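You operate a simulated robot arm through the tools that you are given. There is no shell and no other tool.

The job below is to be done with a simulated robot arm. You get a single attempt, and the scene is never put back.

JOB
Lap the disc with the card's paste, then blue-check it: full print to pass, patchy to rework.
Fine: wood-handled brass pad and blue-handled pad, both put back. Set down upright: wood-handled brass pad, blue-handled pad. What is to be rubbed or washed off counts as gone when no trace of it is left.

The check looks at the end state, three seconds after you hand in, the way a careful person would. Anything else that was tipped, shoved, dropped, spilled or broken makes it a failure.

ROBOT AND FRAMES
A 7-joint arm with a two-finger parallel gripper, fixed in place. Base frame: the origin is on the floor under the middle of its stand, x ahead of it, y to its left, z up. Readings come in mm, rad, newtons and seconds.
It reaches about 1247 mm from its shoulder. Its first joint turns from -2.304 to 2.304 rad. Payload 3.91 kg.
Tool frame: the origin (TCP) lies between the finger pads and is the grasp point; the fingertips stand 30 mm ahead of it; z points along the fingers, y is the line along which they close. Largest opening 110 mm; finger width 20, thickness 10; the body of the gripper, 48 by 112 mm, starts 55 mm behind the TCP.
Orientation is told as [roll, pitch, yaw] about the base's x, y, z axes, in that order, counted from this pose: with the fingers straight down and closing along the base's y, the tool's x points along the base's -x, its y along +y and its z along -z.

CONTROLS
- The arm moves only by the tool jog_arm. Its argument "increments" is a list of rows, each a list of 7 numbers: the finger opening in m, from 0 to 0.11, then the shift along the base's x, y, z in units of 300 mm (1.0 is 300 mm), then the turn, a rotation vector about the base's x, y, z in units of 180 degrees (1.0 is 180 degrees). In form: [[jaw, tx, ty, tz, rx, ry, rz], ...]. A call has 1 to 20 rows; each row is the pose to reach, as a shift and turn from the pose commanded when the call began. A call with a number of a shift or a turn outside -1 to 1 is refused whole. Rows are played at 5 a second. More than 50 mm and 0.15 rad between two rows, or a gripper value outside its range, and nothing of the call is played. Where a pose cannot be reached the arm comes as near as it can. A force on the tool above 40 N (or 10 N above the force at the start of the call, whichever is more), or a blocked arm, ends the call early, and 0.2 s more pass. Each finger travels about 108 mm/s and halts on what it meets, pressing with about 27 N; the grip force reading is that of the motor and also rises with nothing between the fingers. The clock runs only during rows and for 0.2 s after the last one: add rows that repeat a pose to give the fingers time. It gives the time, the measured TCP pose, the force on the tool (base axes), the opening and the grip force at its end, in the units of the frame above (readings bear some noise), with the torque about the TCP (base axes, N m) and any sound that the robot's microphone picked up.
- Cameras (640 x 400 px; columns grow to the right, rows downward): "scene" is fixed at [400.9, 499, 1570.1]; the picture's right is [0.00, 1.00, 0.00], its down [0.96, -0.00, -0.28] and it looks along [-0.28, 0.00, -0.96] (base axes); focal length 214 px, centre (320, 200). "wrist" rides on the gripper at [72, 17, -103] in the tool frame; the picture's right is [-0.23, 0.97, 0.00], its down [-0.76, -0.18, -0.62] and it looks along [-0.61, -0.14, 0.78] (tool axes); focal length 222 px, centre (320, 200). There is no depth. A picture from a camera that has moved, and an enlarged one, comes with that camera's place and axes in the base frame and with its lens.
- get_image(camera): a new picture of that camera. It takes no simulated time.
- zoom(camera, box): a new picture of the part [left, top, right, bottom] of that camera's present view, enlarged. It takes no simulated time.
- sign_off(): hands the job in; it is judged then, once.

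Nothing tells you positions but the pictures and the camera data. Unless the task says otherwise, let go and move clear before handing in.

The tools are called as name(argument=value, ...) on one line, values as JSON. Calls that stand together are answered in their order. jog_arm: Moves the arm, as the interface text tells. Its arguments: {"type":"object","properties":{"increments":{"type":"array","items":{"type":"array","items":{"type":"number"}}}},"required":["increments"]} The other tools are called the same way: get_image (camera) takes a picture; zoom (camera, box) takes an enlarged picture of a part of a camera's view; sign_off () hands the job in.

At the start:

```text
time_s: 0.0
tcp_pos: [147.3, 546.3, 1274.4]
tcp_rot: [0.001, -0.001, 0.0]
contact_force: [0.2, -0.3, 0.3]
torque: [0.0, 0.0, 0.02]
opening: 109.7
finger_force: 0.1
```

scene: 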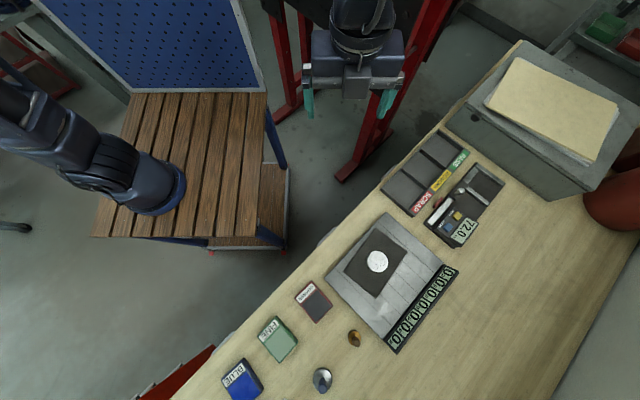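
wrist: 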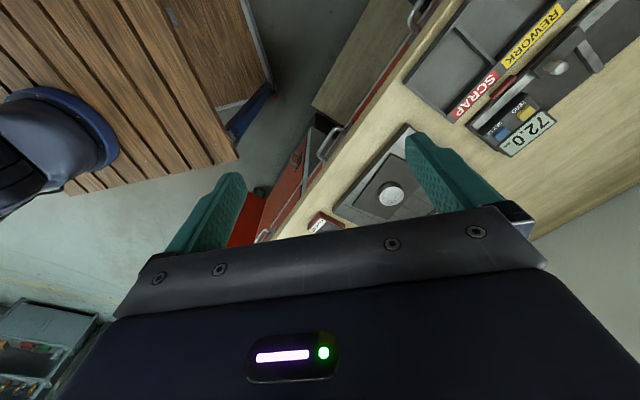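

I see a bench with a lapping plate and disc, paste pads (coarse, fine, blue), trays labelled pass/rework/scrap, and an instrument. I'll look closer at everything before moving.

zoom(camera="scene", box=[370, 120, 530, 260])

zoom(camera="scene", box=[310, 200, 480, 360])

zoom(camera="scene", box=[200, 270, 380, 400])

zoom(camera="wrist", box=[400, 0, 640, 160])

```text
2.86 times, centred on (450, 190) of scene
camera zoom: at [400.9, 499.0, 1570.1], right [0.0, 1.0, 0.0], down [0.96, 0.0, -0.28], along [-0.28, 0.0, -0.96], focal length 613 px, centre (-51, 229)
```

zoom: 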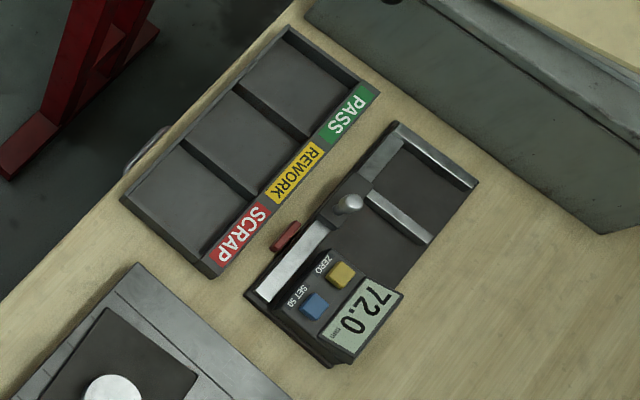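

```text
2.50 times, centred on (395, 280) of scene
camera zoom: at [400.9, 499.0, 1570.1], right [0.0, 1.0, 0.0], down [0.96, 0.0, -0.28], along [-0.28, 0.0, -0.96], focal length 536 px, centre (132, 0)
```

zoom: 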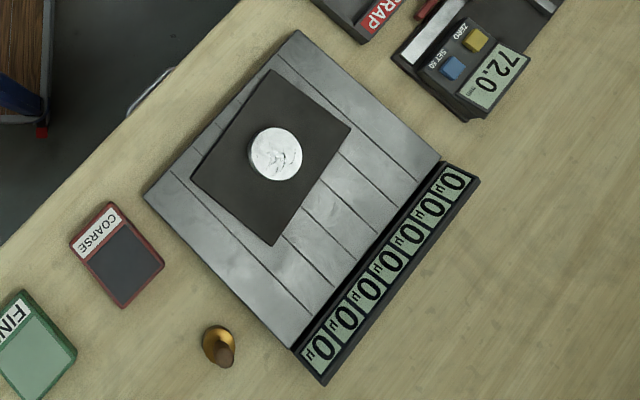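

```text
3.08 times, centred on (290, 335) of scene
camera zoom: at [400.9, 499.0, 1570.1], right [0.0, 1.0, 0.0], down [0.96, 0.0, -0.28], along [-0.28, 0.0, -0.96], focal length 660 px, centre (412, -215)
```

zoom: 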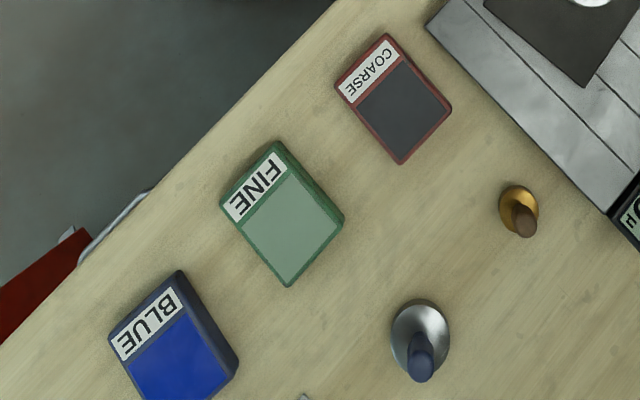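

```text
2.50 times, centred on (520, 80) of wrist
camera zoom: at [76.4, 562.5, 1378.0], right [0.23, 0.97, 0.0], down [0.76, -0.18, 0.62], along [0.61, -0.14, -0.78], focal length 555 px, centre (-180, 500)
```

zoom: 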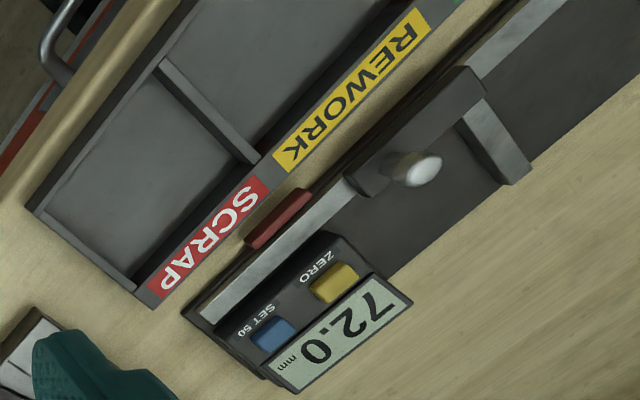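

The disc sits on a dark block on the striped plate with µ read-outs. I haven't found the card yet, so I'll look at the other areas.

zoom(camera="scene", box=[460, 40, 640, 180])

zoom(camera="scene", box=[200, 320, 320, 400])

zoom(camera="scene", box=[340, 220, 420, 290])

zoom(camera="wrist", box=[320, 130, 440, 230])

zoom(camera="scene", box=[540, 140, 640, 400])

```text
2.86 times, centred on (550, 110) of scene
camera zoom: at [400.9, 499.0, 1570.1], right [0.0, 1.0, 0.0], down [0.96, 0.0, -0.28], along [-0.28, 0.0, -0.96], focal length 613 px, centre (-337, 457)
```

zoom: 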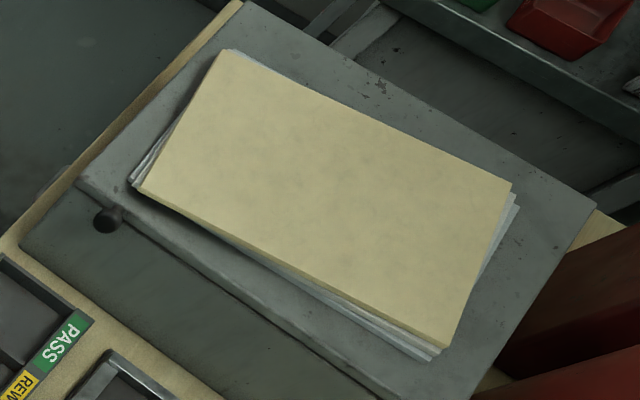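

```text
5.00 times, centred on (260, 360) of scene
camera zoom: at [400.9, 499.0, 1570.1], right [0.0, 1.0, 0.0], down [0.96, 0.0, -0.28], along [-0.28, 0.0, -0.96], focal length 1072 px, centre (620, -600)
```

zoom: 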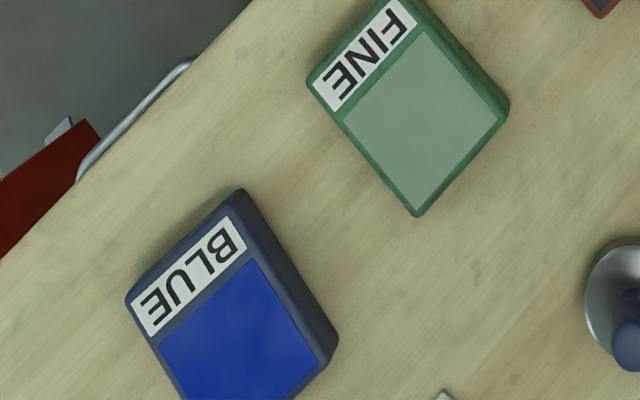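

```text
5.71 times, centred on (380, 255) of scene
camera zoom: at [400.9, 499.0, 1570.1], right [0.0, 1.0, 0.0], down [0.96, 0.0, -0.28], along [-0.28, 0.0, -0.96], focal length 1226 px, centre (-23, -114)
```

zoom: 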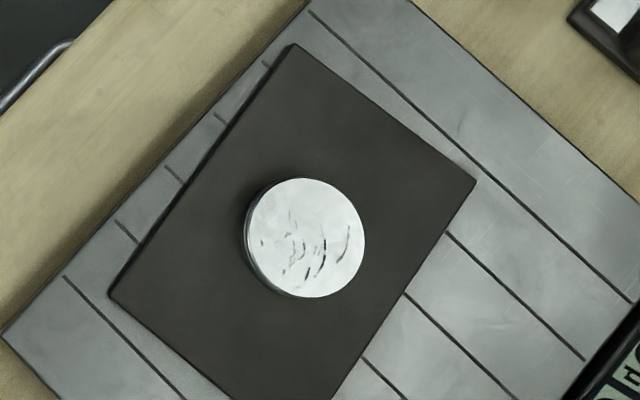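

```text
4.00 times, centred on (380, 180) of wrist
camera zoom: at [76.4, 562.5, 1378.0], right [0.23, 0.97, 0.0], down [0.76, -0.18, 0.62], along [0.61, -0.14, -0.78], focal length 888 px, centre (80, 280)
```

zoom: 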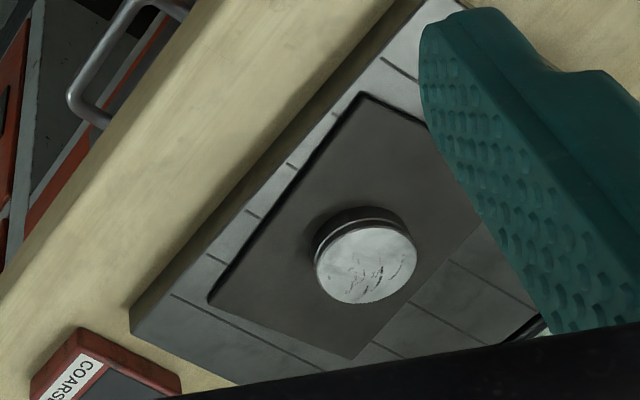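

```text
1.54 times, centred on (590, 270) of scene
camera zoom: at [400.9, 499.0, 1570.1], right [0.0, 1.0, 0.0], down [0.96, 0.0, -0.28], along [-0.28, 0.0, -0.96], focal length 330 px, centre (-95, 92)
```

zoom: 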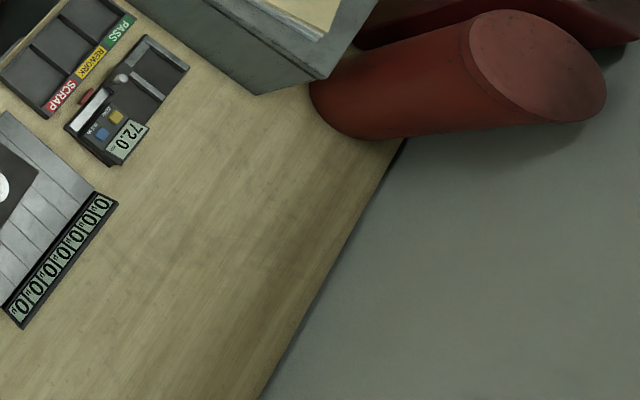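

The disc top sits at about [397, 646, 995]. A white object lies just past the lower edge of the scene view, so I'll move the wrist camera forward over the bench to look for the card.

jog_arm(increments=[[0.11, 0.13, -0.05, 0.02, 0, 0, 0], [0.11, 0.26, -0.1, 0.03, 0, 0, 0], [0.11, 0.39, -0.15, 0.04, 0, 0, 0], [0.11, 0.52, -0.2, 0.05, 0, 0, 0], [0.11, 0.65, -0.25, 0.06, 0, 0, 0], [0.11, 0.78, -0.3, 0.07, 0, 0, 0], [0.11, 0.85, -0.33, 0.07, 0, 0, 0]])

get_image(camera="wrist")

get_image(camera="scene")

```text
time_s: 1.6
tcp_pos: [403.5, 445.8, 1294.8]
tcp_rot: [0.002, 0.001, 0.003]
contact_force: [-0.7, 0.1, 0.8]
torque: [-0.01, -0.01, -0.02]
opening: 110.1
finger_force: 0.0
```

```text
taken
camera wrist: at [330.2, 462.5, 1398.8], right [0.23, 0.97, 0.0], down [0.76, -0.18, 0.62], along [0.61, -0.14, -0.78], focal length 222 px, centre (320, 200)
```

wrist: 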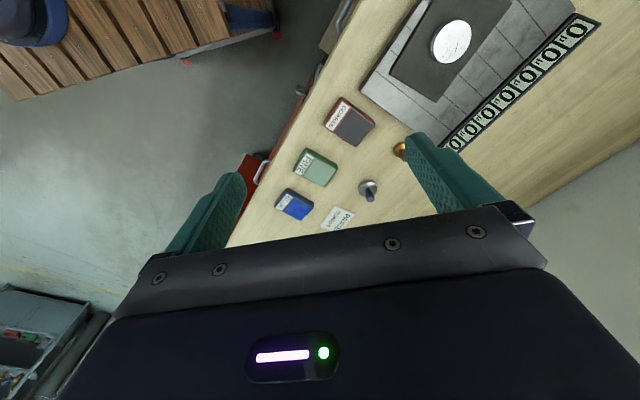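

```text
taken
```

scene: 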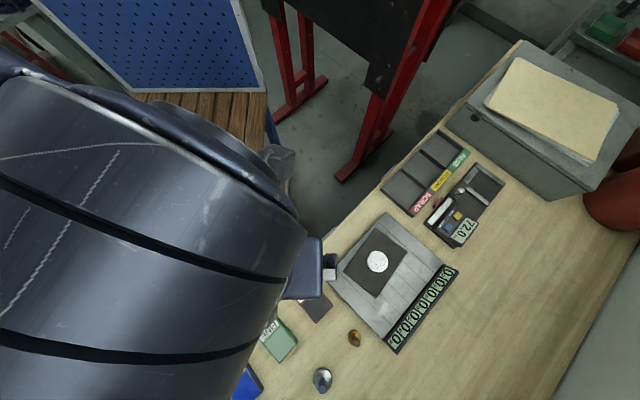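

The card is the white slip near the blue pad and the blue-handled pad. I'll zoom in on it to read it.

zoom(camera="wrist", box=[310, 195, 370, 235])

zoom(camera="wrist", box=[260, 80, 420, 240])

zoom(camera="wrist", box=[350, 0, 610, 160])

```text
10.00 times, centred on (340, 215) of wrist
camera zoom: at [330.2, 462.5, 1398.8], right [0.23, 0.97, 0.0], down [0.76, -0.18, 0.62], along [0.61, -0.14, -0.78], focal length 2221 px, centre (120, 50)
```

zoom: 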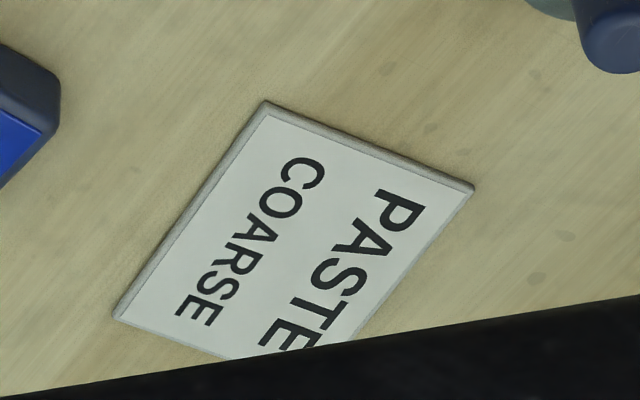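

```text
2.50 times, centred on (340, 160) of wrist
camera zoom: at [330.2, 462.5, 1398.8], right [0.23, 0.97, 0.0], down [0.76, -0.18, 0.62], along [0.61, -0.14, -0.78], focal length 555 px, centre (270, 300)
```

zoom: 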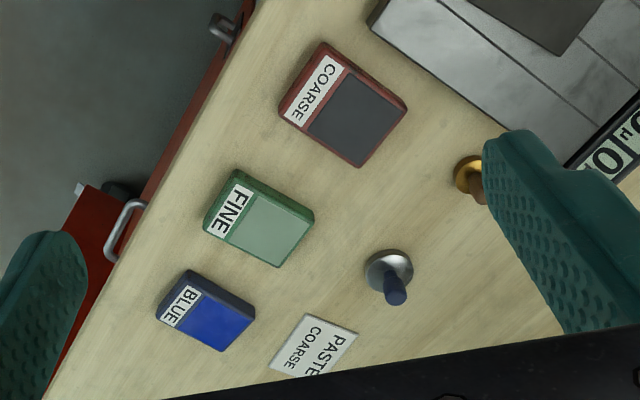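

```text
2.46 times, centred on (480, 80) of wrist
camera zoom: at [330.2, 462.5, 1398.8], right [0.23, 0.97, 0.0], down [0.76, -0.18, 0.62], along [0.61, -0.14, -0.78], focal length 547 px, centre (-74, 495)
```

zoom: 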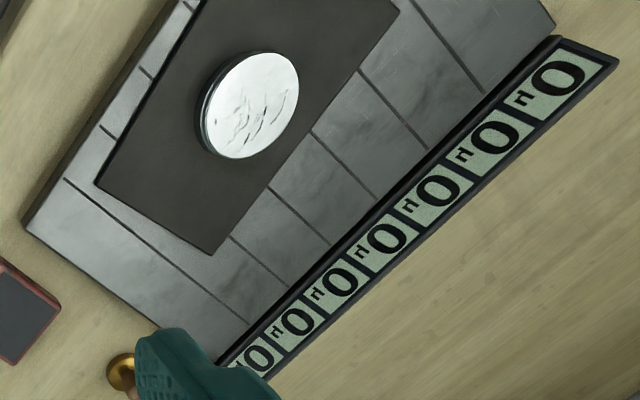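

The card calls for the COARSE paste. Next I'll move closer for accurate geometry on the brass pad, the COARSE tray and the disc.

jog_arm(increments=[[0.11, 0.008, 0.1, -0.08, 0, 0, 0], [0.11, 0.016, 0.2, -0.16, 0, 0, 0], [0.11, 0.024, 0.3, -0.24, 0, 0, 0], [0.11, 0.032, 0.4, -0.32, 0, 0, 0], [0.11, 0.04, 0.5, -0.4, 0, 0, 0], [0.11, 0.047, 0.6, -0.49, 0, 0, 0]])

get_image(camera="wrist")

get_image(camera="scene")

```text
time_s: 3.0
tcp_pos: [415.0, 626.2, 1150.9]
tcp_rot: [0.002, -0.002, 0.001]
contact_force: [0.1, -0.3, 1.1]
torque: [0.04, 0.02, -0.01]
opening: 109.9
finger_force: 0.1
```

```text
taken
camera wrist: at [342.8, 642.1, 1254.3], right [0.23, 0.97, 0.0], down [0.76, -0.18, 0.62], along [0.61, -0.14, -0.78], focal length 222 px, centre (320, 200)
```

wrist: 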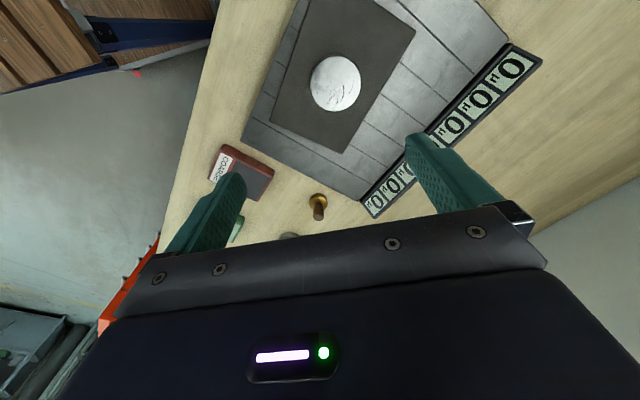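

```text
taken
```

scene: 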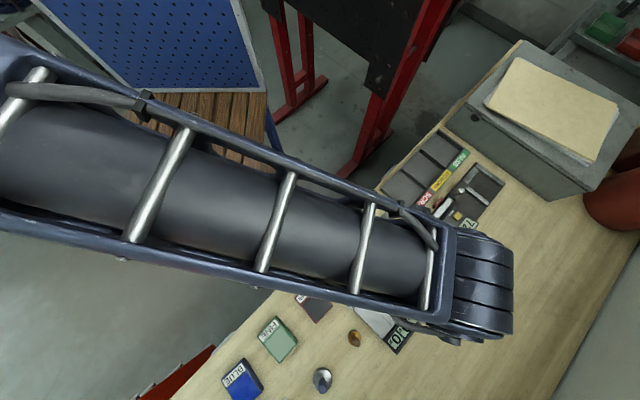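

zoom(camera="wrist", box=[200, 130, 360, 230])

zoom(camera="wrist", box=[260, 0, 440, 150])

zoom(camera="wrist", box=[280, 180, 360, 230])

```text
4.00 times, centred on (280, 180) of wrist
camera zoom: at [342.8, 642.1, 1254.3], right [0.23, 0.97, 0.0], down [0.76, -0.18, 0.62], along [0.61, -0.14, -0.78], focal length 888 px, centre (480, 280)
```

zoom: 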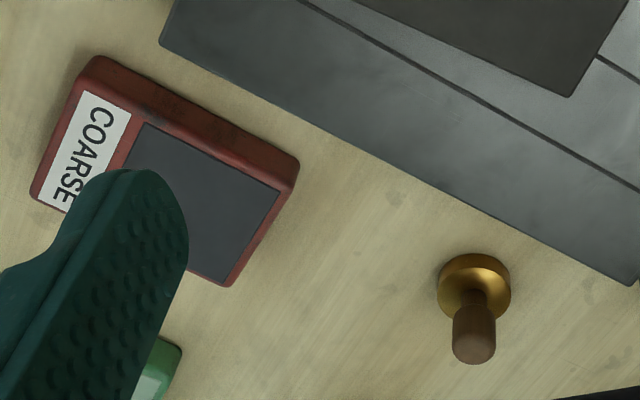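

```text
2.67 times, centred on (350, 75) of wrist
camera zoom: at [342.8, 642.1, 1254.3], right [0.23, 0.97, 0.0], down [0.76, -0.18, 0.62], along [0.61, -0.14, -0.78], focal length 592 px, centre (240, 533)
```

zoom: 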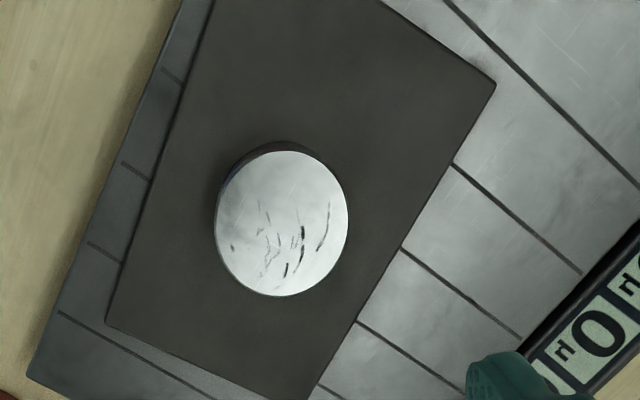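

```text
8.00 times, centred on (320, 205) of wrist
camera zoom: at [342.8, 642.1, 1254.3], right [0.23, 0.97, 0.0], down [0.76, -0.18, 0.62], along [0.61, -0.14, -0.78], focal length 1777 px, centre (320, 160)
```

zoom: 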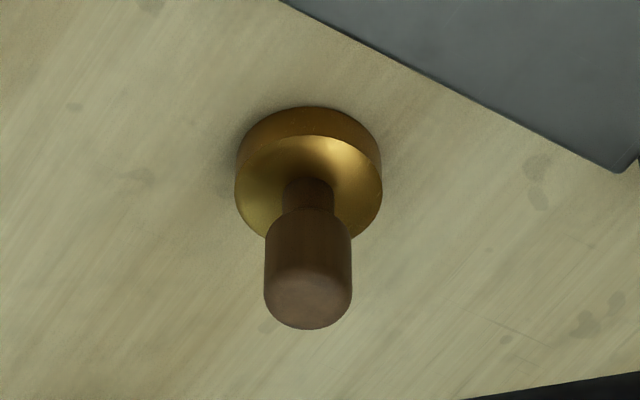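

The brass pad stands at about [588, 584] with its handle top near z=982. I'll bring the gripper above it, turned so the fingers close parallel to the plate edge, to refine this.

jog_arm(increments=[[0.11, 0.08, -0.02, -0.02, 0, 0, -0.042], [0.11, 0.16, -0.04, -0.04, 0, 0, -0.084], [0.11, 0.24, -0.06, -0.06, 0, 0, -0.126], [0.11, 0.32, -0.08, -0.08, 0, 0, -0.168], [0.11, 0.4, -0.1, -0.1, 0, 0, -0.21], [0.11, 0.49, -0.12, -0.13, 0, 0, -0.252], [0.11, 0.577, -0.14, -0.17, 0, 0, -0.2944], [0.11, 0.577, -0.14, -0.17, 0, 0, -0.2944]])

get_image(camera="wrist")

get_image(camera="scene")

```text
time_s: 4.8
tcp_pos: [591.6, 583.2, 1099.7]
tcp_rot: [0.001, 0.0, -0.924]
contact_force: [-0.4, 0.0, 0.1]
torque: [-0.01, 0.02, 0.03]
opening: 110.1
finger_force: 0.1
```

```text
taken
camera wrist: at [560.9, 650.1, 1202.0], right [0.91, 0.4, 0.0], down [0.32, -0.72, 0.62], along [0.25, -0.57, -0.78], focal length 222 px, centre (320, 200)
```

wrist: 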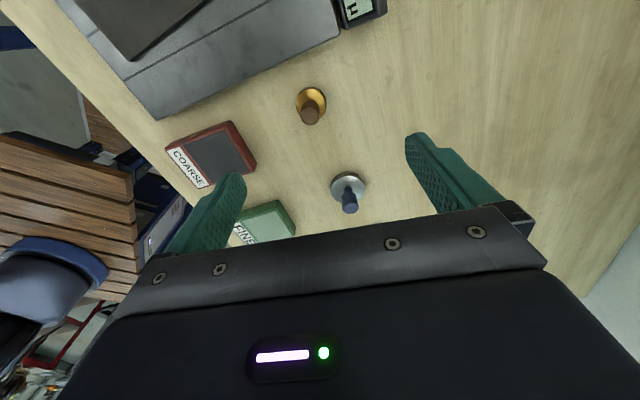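

```text
taken
```

scene: 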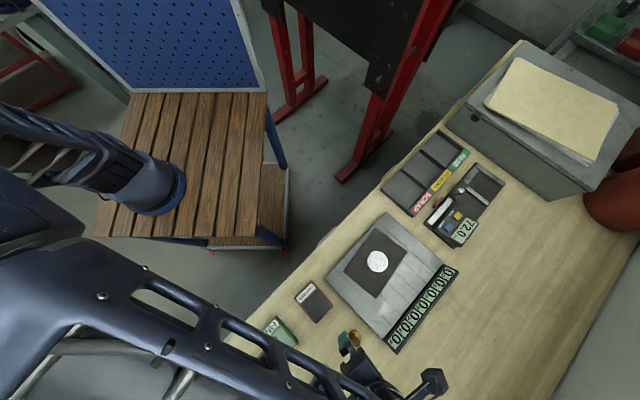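

zoom(camera="wrist", box=[160, 70, 400, 230])

zoom(camera="wrist", box=[280, 75, 350, 130])

```text
2.50 times, centred on (280, 150) of wrist
camera zoom: at [560.9, 650.1, 1202.0], right [0.91, 0.4, 0.0], down [0.32, -0.72, 0.62], along [0.25, -0.57, -0.78], focal length 555 px, centre (420, 325)
```

zoom: 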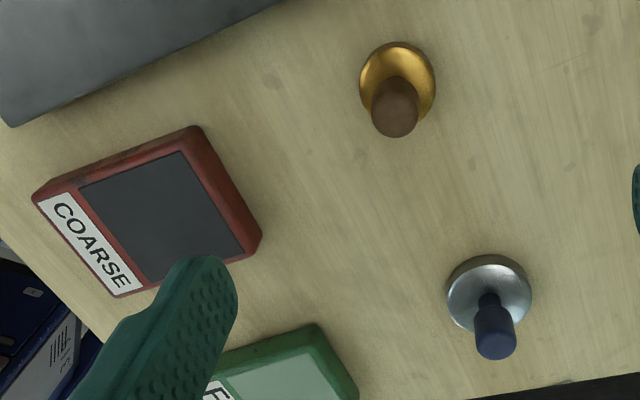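

```text
7.27 times, centred on (315, 102) of wrist
camera zoom: at [560.9, 650.1, 1202.0], right [0.91, 0.4, 0.0], down [0.32, -0.72, 0.62], along [0.25, -0.57, -0.78], focal length 1615 px, centre (356, 909)
```

zoom: 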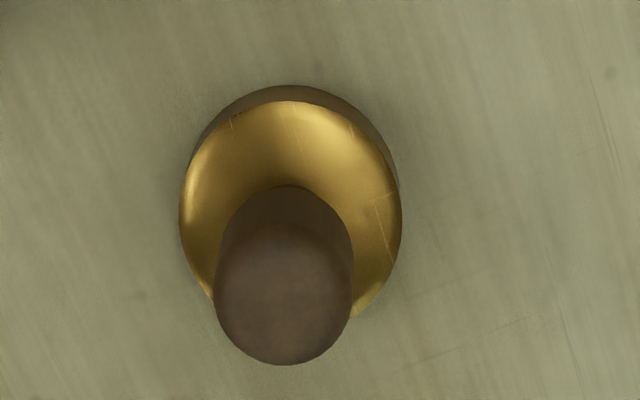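

I now estimate the brass pad's centre at [580.5, 584.5], the bench at z≈952 and the handle top at z≈994. I'll centre over it and come down to check the alignment.

jog_arm(increments=[[0.07, -0.02, 0.004, -0.05, 0, 0, 0], [0.05, -0.037, 0.004, -0.1, 0, 0, 0], [0.05, -0.037, 0.004, -0.167, 0, 0, 0], [0.05, -0.037, 0.004, -0.167, 0, 0, 0]])

get_image(camera="wrist")

zoom(camera="scene", box=[320, 310, 420, 400])

```text
time_s: 5.8
tcp_pos: [578.6, 586.9, 1048.7]
tcp_rot: [0.0, 0.0, -0.925]
contact_force: [0.7, 0.0, 0.6]
torque: [-0.01, -0.02, 0.02]
opening: 50.3
finger_force: 0.1
```

```text
taken
camera wrist: at [548.8, 653.8, 1151.3], right [0.91, 0.41, 0.0], down [0.32, -0.71, 0.62], along [0.25, -0.57, -0.78], focal length 222 px, centre (320, 200)
```

wrist: 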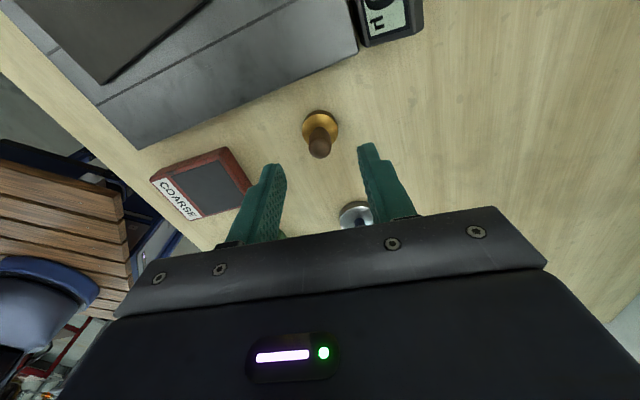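

```text
4.44 times, centred on (370, 355) of scene
camera zoom: at [400.9, 499.0, 1570.1], right [0.0, 1.0, 0.0], down [0.96, 0.0, -0.28], along [-0.28, 0.0, -0.96], focal length 953 px, centre (98, -489)
```

zoom: 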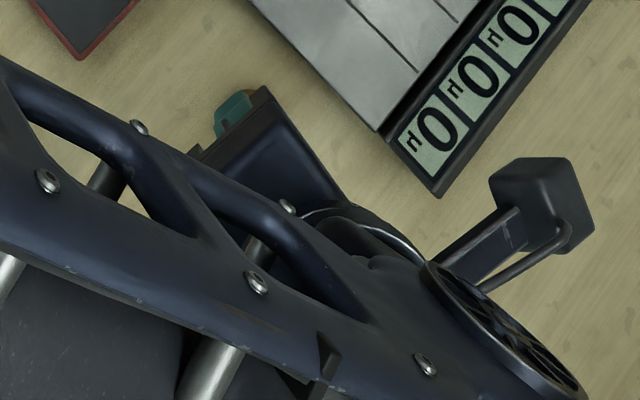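

zoom(camera="wrist", box=[260, 100, 400, 200])

```text
4.00 times, centred on (330, 150) of wrist
camera zoom: at [548.8, 653.8, 1151.3], right [0.91, 0.41, 0.0], down [0.32, -0.71, 0.62], along [0.25, -0.57, -0.78], focal length 888 px, centre (280, 400)
```

zoom: 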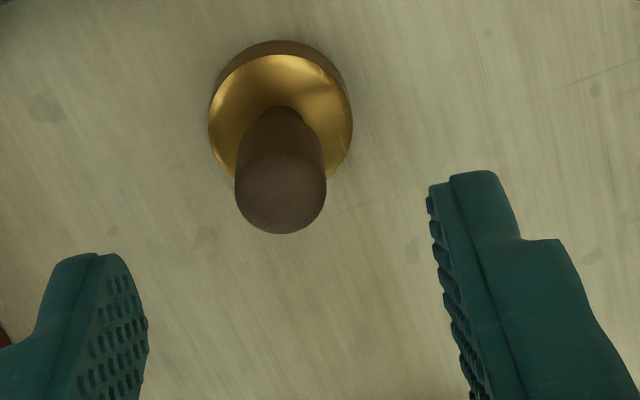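

The handle lines up laterally, at column 320. I'll descend so the fingertips straddle the handle just above the brass base, then close.

jog_arm(increments=[[0.05, 0.002, -0.005, -0.06, 0, 0, 0], [0.05, 0.002, -0.005, -0.12, 0, 0, 0], [0.05, 0.002, -0.005, -0.165, 0, 0, 0], [0.05, 0.002, -0.005, -0.165, 0, 0, 0]])

get_image(camera="wrist")

```text
time_s: 6.8
tcp_pos: [579.9, 584.1, 998.4]
tcp_rot: [0.001, 0.001, -0.924]
contact_force: [-0.2, -0.3, -0.4]
torque: [-0.04, -0.01, 0.01]
opening: 50.2
finger_force: 0.2
```

```text
taken
camera wrist: at [550.9, 651.4, 1101.7], right [0.91, 0.41, 0.0], down [0.32, -0.71, 0.62], along [0.25, -0.57, -0.78], focal length 222 px, centre (320, 200)
```

wrist: 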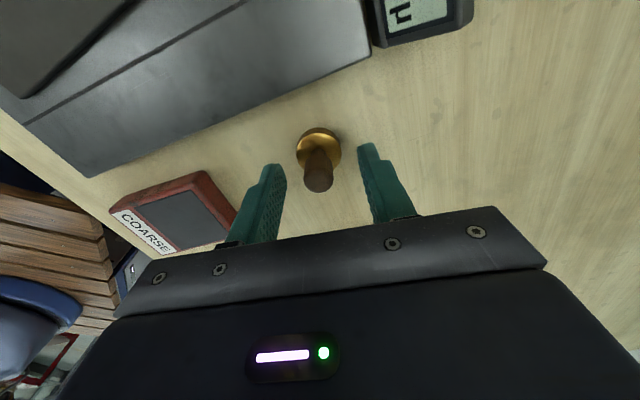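

jog_arm(increments=[[0.03, 0, 0, 0, 0, 0, 0], [0.015, 0, 0, 0, 0, 0, 0], [0.005, 0, 0, 0, 0, 0, 0], [0.005, 0, 0, 0, 0, 0, 0]])

zoom(camera="wrist", box=[260, 100, 400, 200])

```text
time_s: 7.8
tcp_pos: [581.5, 582.9, 999.3]
tcp_rot: [0.001, 0.0, -0.924]
contact_force: [-0.4, 0.1, -0.6]
torque: [0.01, 0.0, -0.02]
opening: 17.1
finger_force: 27.0
```

```text
4.00 times, centred on (330, 150) of wrist
camera zoom: at [550.9, 651.4, 1101.8], right [0.91, 0.41, 0.0], down [0.32, -0.71, 0.62], along [0.25, -0.57, -0.78], focal length 888 px, centre (280, 400)
```

zoom: 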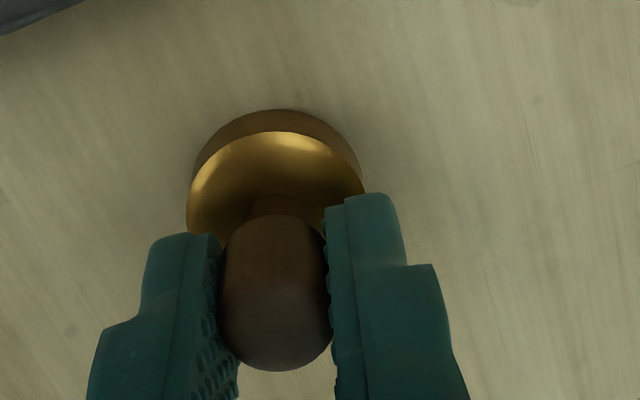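

The brass pad is gripped at a 17 mm opening. I'll lift it and carry it over the COARSE paste, which I place at about [503, 491] with its surface near z=970–977.

jog_arm(increments=[[0.005, 0, 0, 0.05, 0, 0, 0], [0.005, 0, 0, 0.13, 0, 0, 0], [0.005, 0, 0, 0.207, 0, 0, 0], [0.005, -0.063, -0.078, 0.207, 0, 0, 0], [0.005, -0.126, -0.156, 0.207, 0, 0, 0], [0.005, -0.19, -0.234, 0.207, 0, 0, 0], [0.005, -0.253, -0.312, 0.207, 0, 0, 0], [0.005, -0.253, -0.312, 0.207, 0, 0, 0]])

get_image(camera="wrist")

get_image(camera="scene")

```text
time_s: 9.6
tcp_pos: [503.3, 492.8, 1065.0]
tcp_rot: [0.0, 0.0, -0.925]
contact_force: [0.0, 0.4, -1.2]
torque: [0.0, 0.02, 0.05]
opening: 17.1
finger_force: 26.7
```

```text
taken
camera wrist: at [473.0, 559.8, 1168.3], right [0.91, 0.41, 0.0], down [0.32, -0.71, 0.62], along [0.25, -0.57, -0.78], focal length 222 px, centre (320, 200)
```

wrist: 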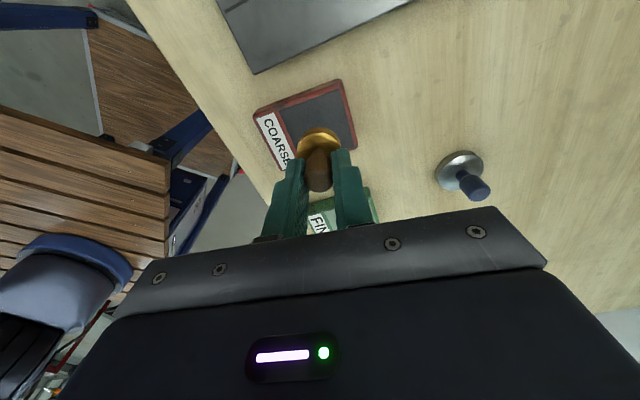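

```text
taken
```

scene: 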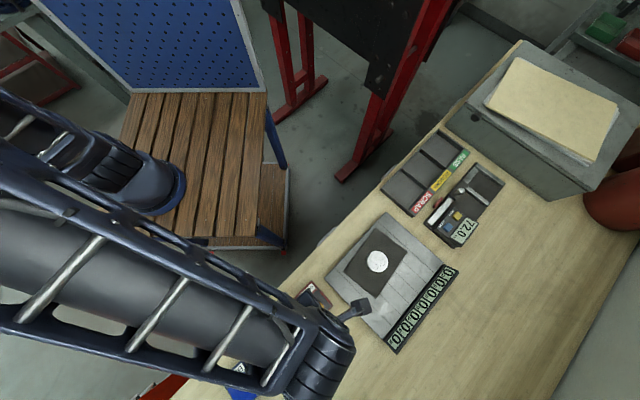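

The pad is over the paste. I'll send a hold to check the settled pose and zoom in on the pad against the tray.

jog_arm(increments=[[0.005, 0, 0, 0, 0, 0, 0], [0.005, 0, 0, 0, 0, 0, 0]])

zoom(camera="wrist", box=[230, 60, 390, 200])

zoom(camera="scene", box=[270, 250, 380, 340])

```text
time_s: 10.2
tcp_pos: [502.5, 491.9, 1065.0]
tcp_rot: [0.0, 0.0, -0.924]
contact_force: [-0.7, 0.3, -0.9]
torque: [0.01, -0.03, 0.02]
opening: 17.3
finger_force: 26.7
```

```text
2.86 times, centred on (310, 130) of wrist
camera zoom: at [473.2, 560.0, 1168.3], right [0.91, 0.41, 0.0], down [0.32, -0.71, 0.62], along [0.25, -0.57, -0.78], focal length 635 px, centre (349, 400)
```

zoom: 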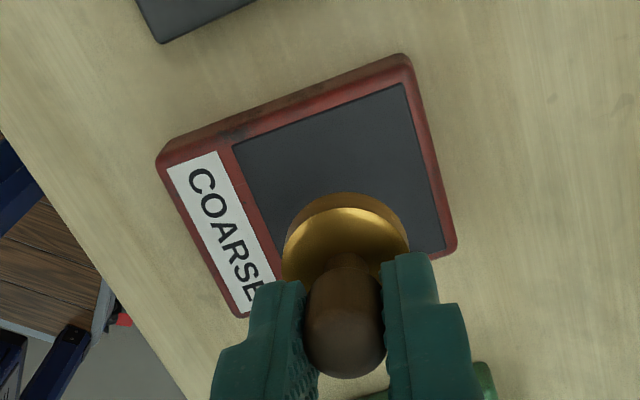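

```text
4.44 times, centred on (325, 295) of scene
camera zoom: at [400.9, 499.0, 1570.1], right [0.0, 1.0, 0.0], down [0.96, 0.0, -0.28], along [-0.28, 0.0, -0.96], focal length 953 px, centre (298, -222)
```

zoom: 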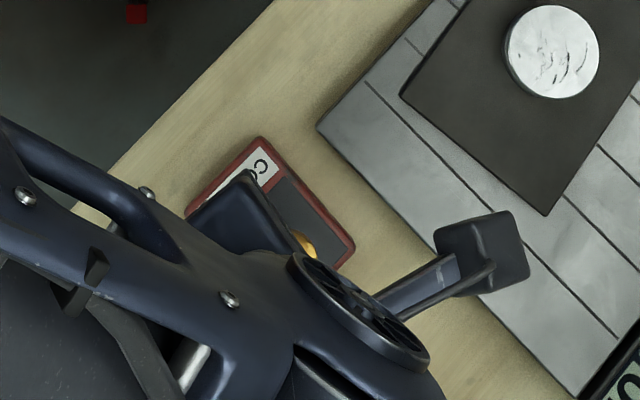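

The paste surface looks to be at z≈975 and the pad's bottom at about 1015. I'll lower in stages until I feel contact.

jog_arm(increments=[[0.005, -0.007, -0.007, -0.04, 0, 0, 0], [0.005, -0.007, -0.007, -0.08, 0, 0, 0], [0.005, -0.007, -0.007, -0.11, 0, 0, 0], [0.005, -0.007, -0.007, -0.11, 0, 0, 0]])

zoom(camera="wrist", box=[230, 60, 390, 200])

```text
time_s: 11.2
tcp_pos: [502.9, 488.7, 1027.9]
tcp_rot: [-0.001, -0.002, -0.924]
contact_force: [0.3, 0.0, -1.0]
torque: [0.03, -0.03, 0.0]
opening: 17.5
finger_force: 27.0
```

```text
2.86 times, centred on (310, 130) of wrist
camera zoom: at [472.5, 556.2, 1131.7], right [0.91, 0.41, 0.0], down [0.32, -0.71, 0.62], along [0.25, -0.57, -0.78], focal length 635 px, centre (349, 400)
```

zoom: 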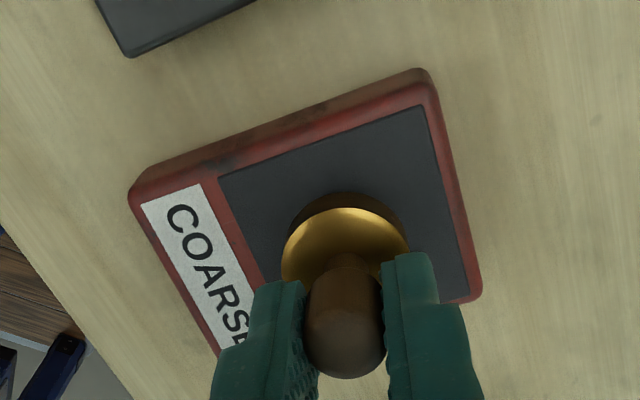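

jog_arm(increments=[[0.005, 0, 0, -0.01, 0, 0, 0], [0.005, 0, 0, -0.01, 0, 0, 0]])

jog_arm(increments=[[0.005, 0, 0, -0.007, 0, 0, 0], [0.005, 0, 0, -0.007, 0, 0, 0]])

```text
time_s: 11.8
tcp_pos: [502.3, 490.6, 1025.6]
tcp_rot: [-0.002, 0.001, -0.922]
contact_force: [0.0, 0.4, -1.1]
torque: [0.01, 0.01, 0.02]
opening: 16.9
finger_force: 27.6
```

```text
time_s: 12.4
tcp_pos: [501.4, 488.9, 1022.4]
tcp_rot: [0.001, 0.001, -0.923]
contact_force: [0.4, 0.0, -0.8]
torque: [-0.03, 0.0, -0.01]
opening: 17.1
finger_force: 27.0
```

jog_arm(increments=[[0.005, 0, 0, -0.007, 0, 0, 0], [0.005, 0, 0, -0.007, 0, 0, 0]])

jog_arm(increments=[[0.005, 0, 0, -0.007, 0, 0, 0], [0.005, 0, 0, -0.007, 0, 0, 0]])

zoom(camera="wrist", box=[230, 60, 390, 200])

```text
time_s: 13.0
tcp_pos: [502.6, 489.8, 1020.9]
tcp_rot: [0.001, 0.0, -0.924]
contact_force: [-0.7, -0.4, 8.4]
torque: [-0.01, 0.04, 0.0]
opening: 17.0
finger_force: 27.4
```

```text
time_s: 13.6
tcp_pos: [502.1, 489.1, 1018.5]
tcp_rot: [0.0, -0.002, -0.923]
contact_force: [0.7, 1.4, 19.2]
torque: [0.03, 0.0, -0.06]
opening: 17.2
finger_force: 27.2
```

```text
2.86 times, centred on (310, 130) of wrist
camera zoom: at [472.3, 556.9, 1121.7], right [0.91, 0.41, 0.0], down [0.32, -0.72, 0.62], along [0.25, -0.57, -0.78], focal length 635 px, centre (349, 400)
```

zoom: 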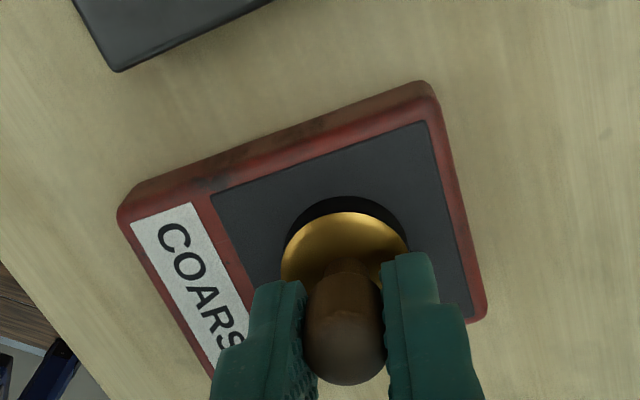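

Contact came at TCP z≈1020 with about 19 N of press. I'll lift and check whether the pad picked up paste.

jog_arm(increments=[[0.005, 0, 0, 0.01, 0, 0, 0], [0.005, 0, 0, 0.06, 0, 0, 0], [0.005, 0, 0, 0.14, 0, 0, 0], [0.005, 0, 0, 0.2, 0, 0, 0], [0.005, 0, 0, 0.2, 0, 0, 0]])

zoom(camera="wrist", box=[230, 60, 390, 200])

```text
time_s: 14.8
tcp_pos: [502.2, 488.8, 1078.2]
tcp_rot: [0.0, -0.002, -0.923]
contact_force: [-1.2, 0.8, -1.4]
torque: [0.0, -0.02, 0.02]
opening: 17.3
finger_force: 26.6
```

```text
2.86 times, centred on (310, 130) of wrist
camera zoom: at [473.1, 556.4, 1181.2], right [0.91, 0.41, 0.0], down [0.32, -0.71, 0.62], along [0.25, -0.57, -0.78], focal length 635 px, centre (349, 400)
```

zoom: 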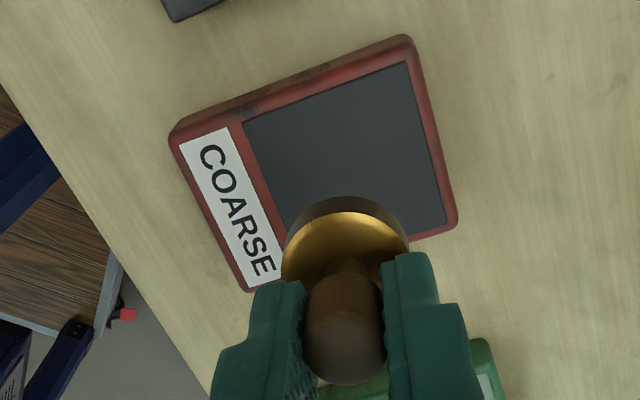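

I can't see the pad's face directly, so I'll judge it by the effect on the disc. Next I'll carry the pad over the disc at about [398, 647] and line up.

jog_arm(increments=[[0.005, -0.07, 0.106, 0.01, 0, 0, 0], [0.005, -0.14, 0.212, 0.01, 0, 0, 0], [0.005, -0.21, 0.318, 0.01, 0, 0, 0], [0.005, -0.28, 0.424, 0.01, 0, 0, 0], [0.005, -0.348, 0.527, 0.01, 0, 0, 0], [0.005, -0.348, 0.527, 0.01, 0, 0, 0]])

zoom(camera="wrist", box=[230, 60, 390, 200])

get_image(camera="scene")

```text
time_s: 16.2
tcp_pos: [397.9, 648.4, 1078.6]
tcp_rot: [0.0, 0.001, -0.922]
contact_force: [-0.3, -0.6, -1.3]
torque: [-0.01, -0.05, -0.01]
opening: 16.9
finger_force: 26.6
```

```text
2.86 times, centred on (310, 130) of wrist
camera zoom: at [368.0, 716.0, 1181.2], right [0.91, 0.41, 0.0], down [0.32, -0.71, 0.62], along [0.25, -0.57, -0.78], focal length 635 px, centre (349, 400)
```

zoom: 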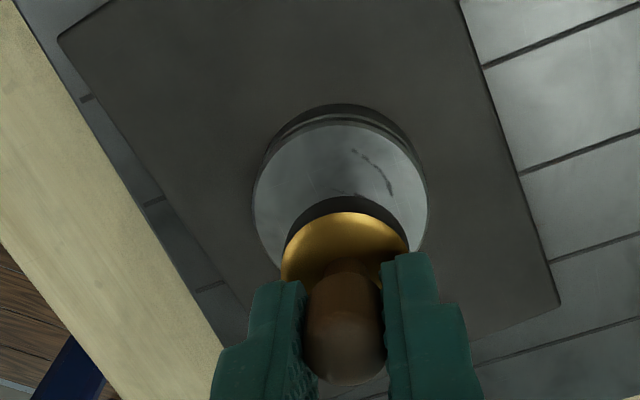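

```text
taken
```

scene: 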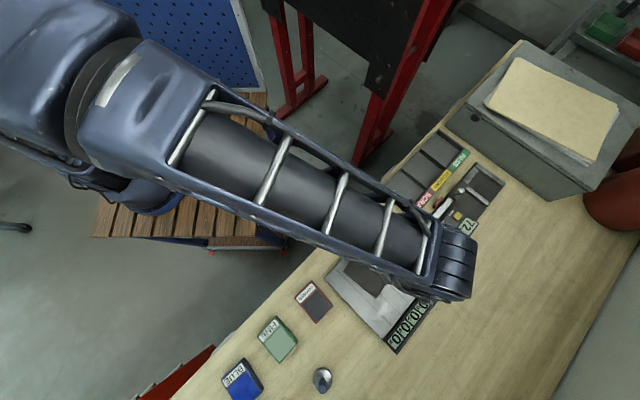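

The pad is centred over the disc. I'll descend towards contact, expected near TCP z≈1042.

jog_arm(increments=[[0.005, 0, -0.004, -0.04, 0, 0, 0], [0.005, 0, -0.004, -0.08, 0, 0, 0], [0.005, 0, -0.004, -0.1, 0, 0, 0], [0.005, 0, -0.004, -0.1, 0, 0, 0]])

jog_arm(increments=[[0.005, 0, 0, -0.01, 0, 0, 0], [0.005, 0, 0, -0.01, 0, 0, 0]])

zoom(camera="wrist", box=[230, 60, 390, 200])

```text
time_s: 17.2
tcp_pos: [397.8, 645.6, 1049.1]
tcp_rot: [-0.001, 0.0, -0.925]
contact_force: [0.2, -0.1, -0.7]
torque: [0.01, -0.03, 0.0]
opening: 16.9
finger_force: 27.0
```

```text
time_s: 17.8
tcp_pos: [398.0, 645.6, 1045.8]
tcp_rot: [-0.001, 0.002, -0.923]
contact_force: [0.3, -0.2, 2.7]
torque: [-0.01, -0.02, -0.01]
opening: 17.0
finger_force: 26.9
```

```text
2.86 times, centred on (310, 130) of wrist
camera zoom: at [367.6, 713.0, 1149.7], right [0.91, 0.41, 0.0], down [0.32, -0.72, 0.62], along [0.25, -0.57, -0.78], focal length 635 px, centre (349, 400)
```

zoom: 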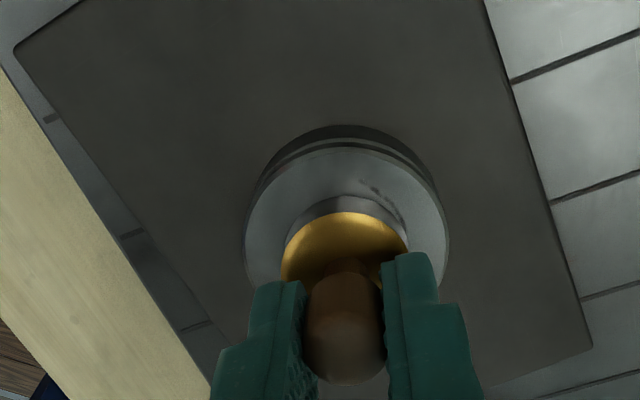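

Contact is at TCP z≈1046. I'll press lightly and rub in circles over the whole disc face.

jog_arm(increments=[[0.005, 0, 0, -0.004, 0, 0, 0], [0.005, 0.02, 0, -0.004, 0, 0, 0], [0.005, 0.04, 0, -0.004, 0, 0, 0], [0.005, 0.0283, 0.0283, -0.004, 0, 0, 0], [0.005, 0, 0.04, -0.004, 0, 0, 0], [0.005, -0.0283, 0.0283, -0.004, 0, 0, 0], [0.005, -0.04, 0, -0.004, 0, 0, 0], [0.005, -0.0283, -0.0283, -0.004, 0, 0, 0], [0.005, 0, -0.04, -0.004, 0, 0, 0], [0.005, 0.0283, -0.0283, -0.004, 0, 0, 0], [0.005, 0.04, 0, -0.004, 0, 0, 0], [0.005, 0.0283, 0.0283, -0.004, 0, 0, 0], [0.005, 0, 0.04, -0.004, 0, 0, 0], [0.005, -0.0283, 0.0283, -0.004, 0, 0, 0], [0.005, -0.04, 0, -0.004, 0, 0, 0], [0.005, -0.0283, -0.0283, -0.004, 0, 0, 0], [0.005, 0, -0.04, -0.004, 0, 0, 0], [0.005, 0.0283, -0.0283, -0.004, 0, 0, 0], [0.005, 0.02, 0, -0.004, 0, 0, 0], [0.005, 0, 0, -0.004, 0, 0, 0]])

zoom(camera="wrist", box=[230, 60, 390, 200])

```text
time_s: 22.0
tcp_pos: [397.1, 646.3, 1046.4]
tcp_rot: [0.0, -0.001, -0.924]
contact_force: [0.3, 1.5, 1.9]
torque: [0.06, 0.02, -0.03]
opening: 17.0
finger_force: 27.5
```

```text
2.86 times, centred on (310, 130) of wrist
camera zoom: at [368.1, 713.1, 1149.7], right [0.91, 0.41, 0.0], down [0.32, -0.71, 0.62], along [0.25, -0.57, -0.78], focal length 635 px, centre (349, 400)
```

zoom: 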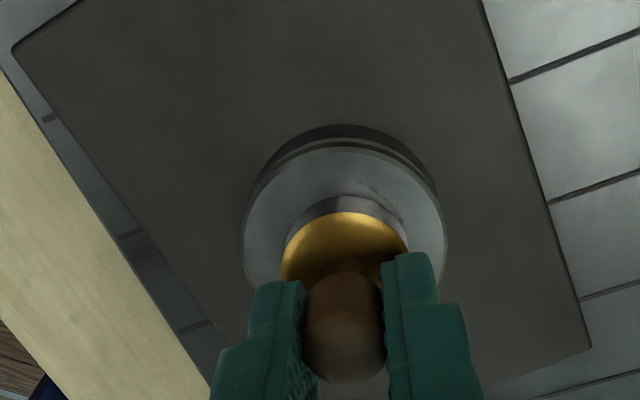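

zoom(camera="wrist", box=[285, 85, 350, 145])

jog_arm(increments=[[0.005, 0, 0, 0.02, 0, 0, 0], [0.005, 0, 0, 0.1, 0, 0, 0], [0.005, -0.05, 0.1, 0.15, 0, 0, 0], [0.005, -0.1, 0.2, 0.15, 0, 0, 0], [0.005, -0.1, 0.2, 0.15, 0, 0, 0]])

get_image(camera="wrist")

get_image(camera="scene")

```text
6.67 times, centred on (318, 115) of wrist
camera zoom: at [368.1, 713.1, 1149.7], right [0.91, 0.41, 0.0], down [0.32, -0.71, 0.62], along [0.25, -0.57, -0.78], focal length 1481 px, centre (337, 767)
```

zoom: 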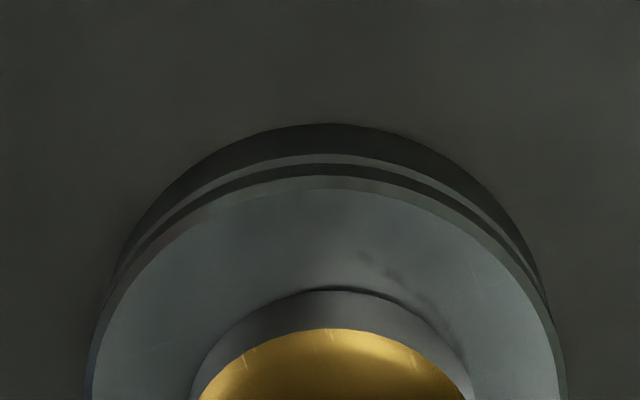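

```text
time_s: 23.2
tcp_pos: [365.5, 707.5, 1091.4]
tcp_rot: [0.0, 0.0, -0.924]
contact_force: [-0.3, -0.1, -1.4]
torque: [0.0, -0.02, 0.04]
opening: 17.4
finger_force: 27.0
```

```text
taken
camera wrist: at [336.3, 774.4, 1195.4], right [0.91, 0.41, 0.0], down [0.32, -0.71, 0.62], along [0.25, -0.57, -0.78], focal length 222 px, centre (320, 200)
```

wrist: 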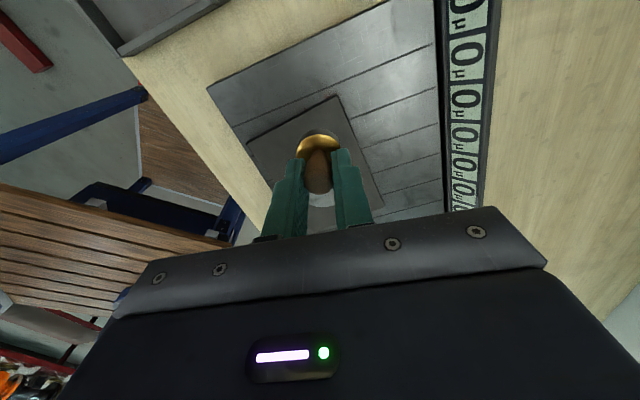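

```text
taken
```

scene: 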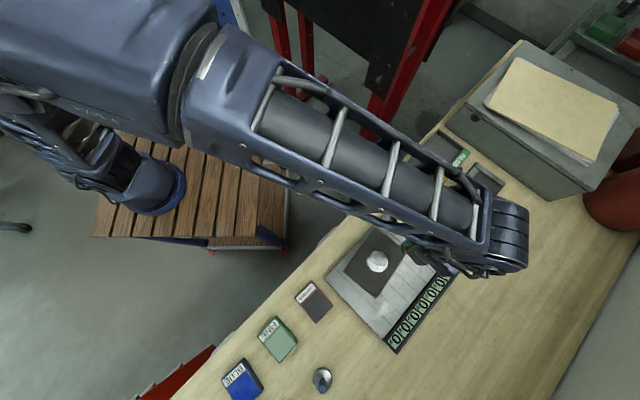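

zoom(camera="scene", box=[355, 240, 400, 280])

```text
10.00 times, centred on (378, 260) of scene
camera zoom: at [400.9, 499.0, 1570.1], right [0.0, 1.0, 0.0], down [0.96, 0.0, -0.28], along [-0.28, 0.0, -0.96], focal length 2145 px, centre (-255, -400)
```

zoom: 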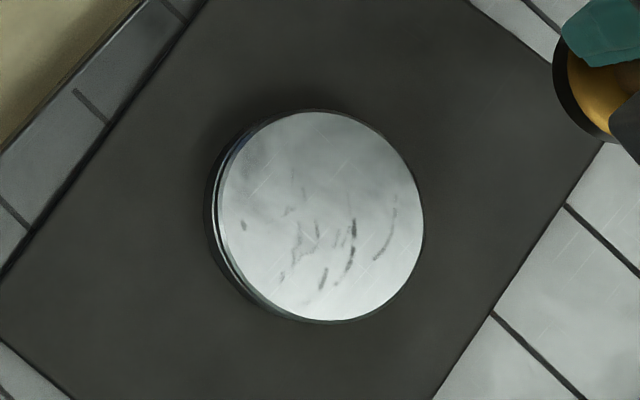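

The scratches have faded but not gone, so the pad is loaded and working. I'll go back and rub with more pressure.

jog_arm(increments=[[0.005, 0.05, -0.1, 0, 0, 0, 0], [0.005, 0.1, -0.2, 0, 0, 0, 0], [0.005, 0.1, -0.2, -0.08, 0, 0, 0], [0.005, 0.1, -0.2, -0.14, 0, 0, 0], [0.005, 0.1, -0.2, -0.154, 0, 0, 0], [0.005, 0.1, -0.2, -0.154, 0, 0, 0]])

```text
time_s: 24.6
tcp_pos: [396.7, 646.2, 1046.9]
tcp_rot: [0.002, 0.002, -0.922]
contact_force: [0.8, -1.4, 17.9]
torque: [-0.05, -0.05, -0.01]
opening: 17.2
finger_force: 26.8
```

jog_arm(increments=[[0.005, 0.02, 0, 0.001, 0, 0, 0], [0.005, 0.042, 0, 0.001, 0, 0, 0], [0.005, 0.0297, 0.0297, 0.001, 0, 0, 0], [0.005, 0, 0.042, 0.001, 0, 0, 0], [0.005, -0.0297, 0.0297, 0.001, 0, 0, 0], [0.005, -0.042, 0, 0.001, 0, 0, 0], [0.005, -0.0297, -0.0297, 0.001, 0, 0, 0], [0.005, 0, -0.042, 0.001, 0, 0, 0], [0.005, 0.0297, -0.0297, 0.001, 0, 0, 0], [0.005, 0.042, 0, 0.001, 0, 0, 0], [0.005, 0.0297, 0.0297, 0.001, 0, 0, 0], [0.005, 0, 0.042, 0.001, 0, 0, 0], [0.005, -0.0297, 0.0297, 0.001, 0, 0, 0], [0.005, -0.042, 0, 0.001, 0, 0, 0], [0.005, -0.0297, -0.0297, 0.001, 0, 0, 0], [0.005, 0, -0.042, 0.001, 0, 0, 0], [0.005, 0.0297, -0.0297, 0.001, 0, 0, 0], [0.005, 0.03, 0, 0.001, 0, 0, 0], [0.005, 0, 0, 0.001, 0, 0, 0], [0.005, 0, 0, 0.001, 0, 0, 0]])

zoom(camera="wrist", box=[230, 60, 390, 200])

```text
time_s: 28.8
tcp_pos: [397.3, 646.1, 1047.0]
tcp_rot: [0.0, 0.001, -0.923]
contact_force: [5.7, 1.3, 12.8]
torque: [0.1, -0.16, -0.01]
opening: 17.2
finger_force: 27.6
```

```text
2.86 times, centred on (310, 130) of wrist
camera zoom: at [368.1, 714.0, 1149.0], right [0.91, 0.41, 0.0], down [0.32, -0.72, 0.62], along [0.25, -0.57, -0.78], focal length 635 px, centre (349, 400)
```

zoom: 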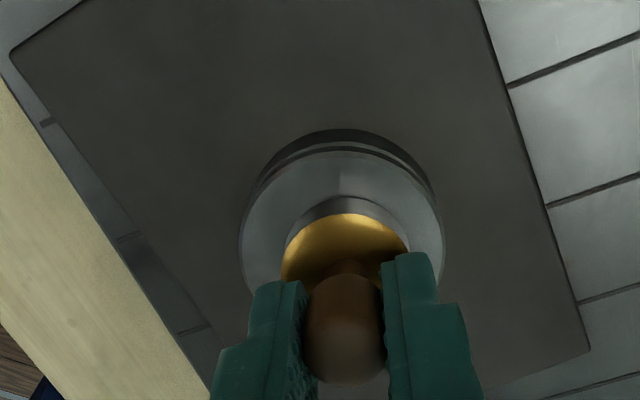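

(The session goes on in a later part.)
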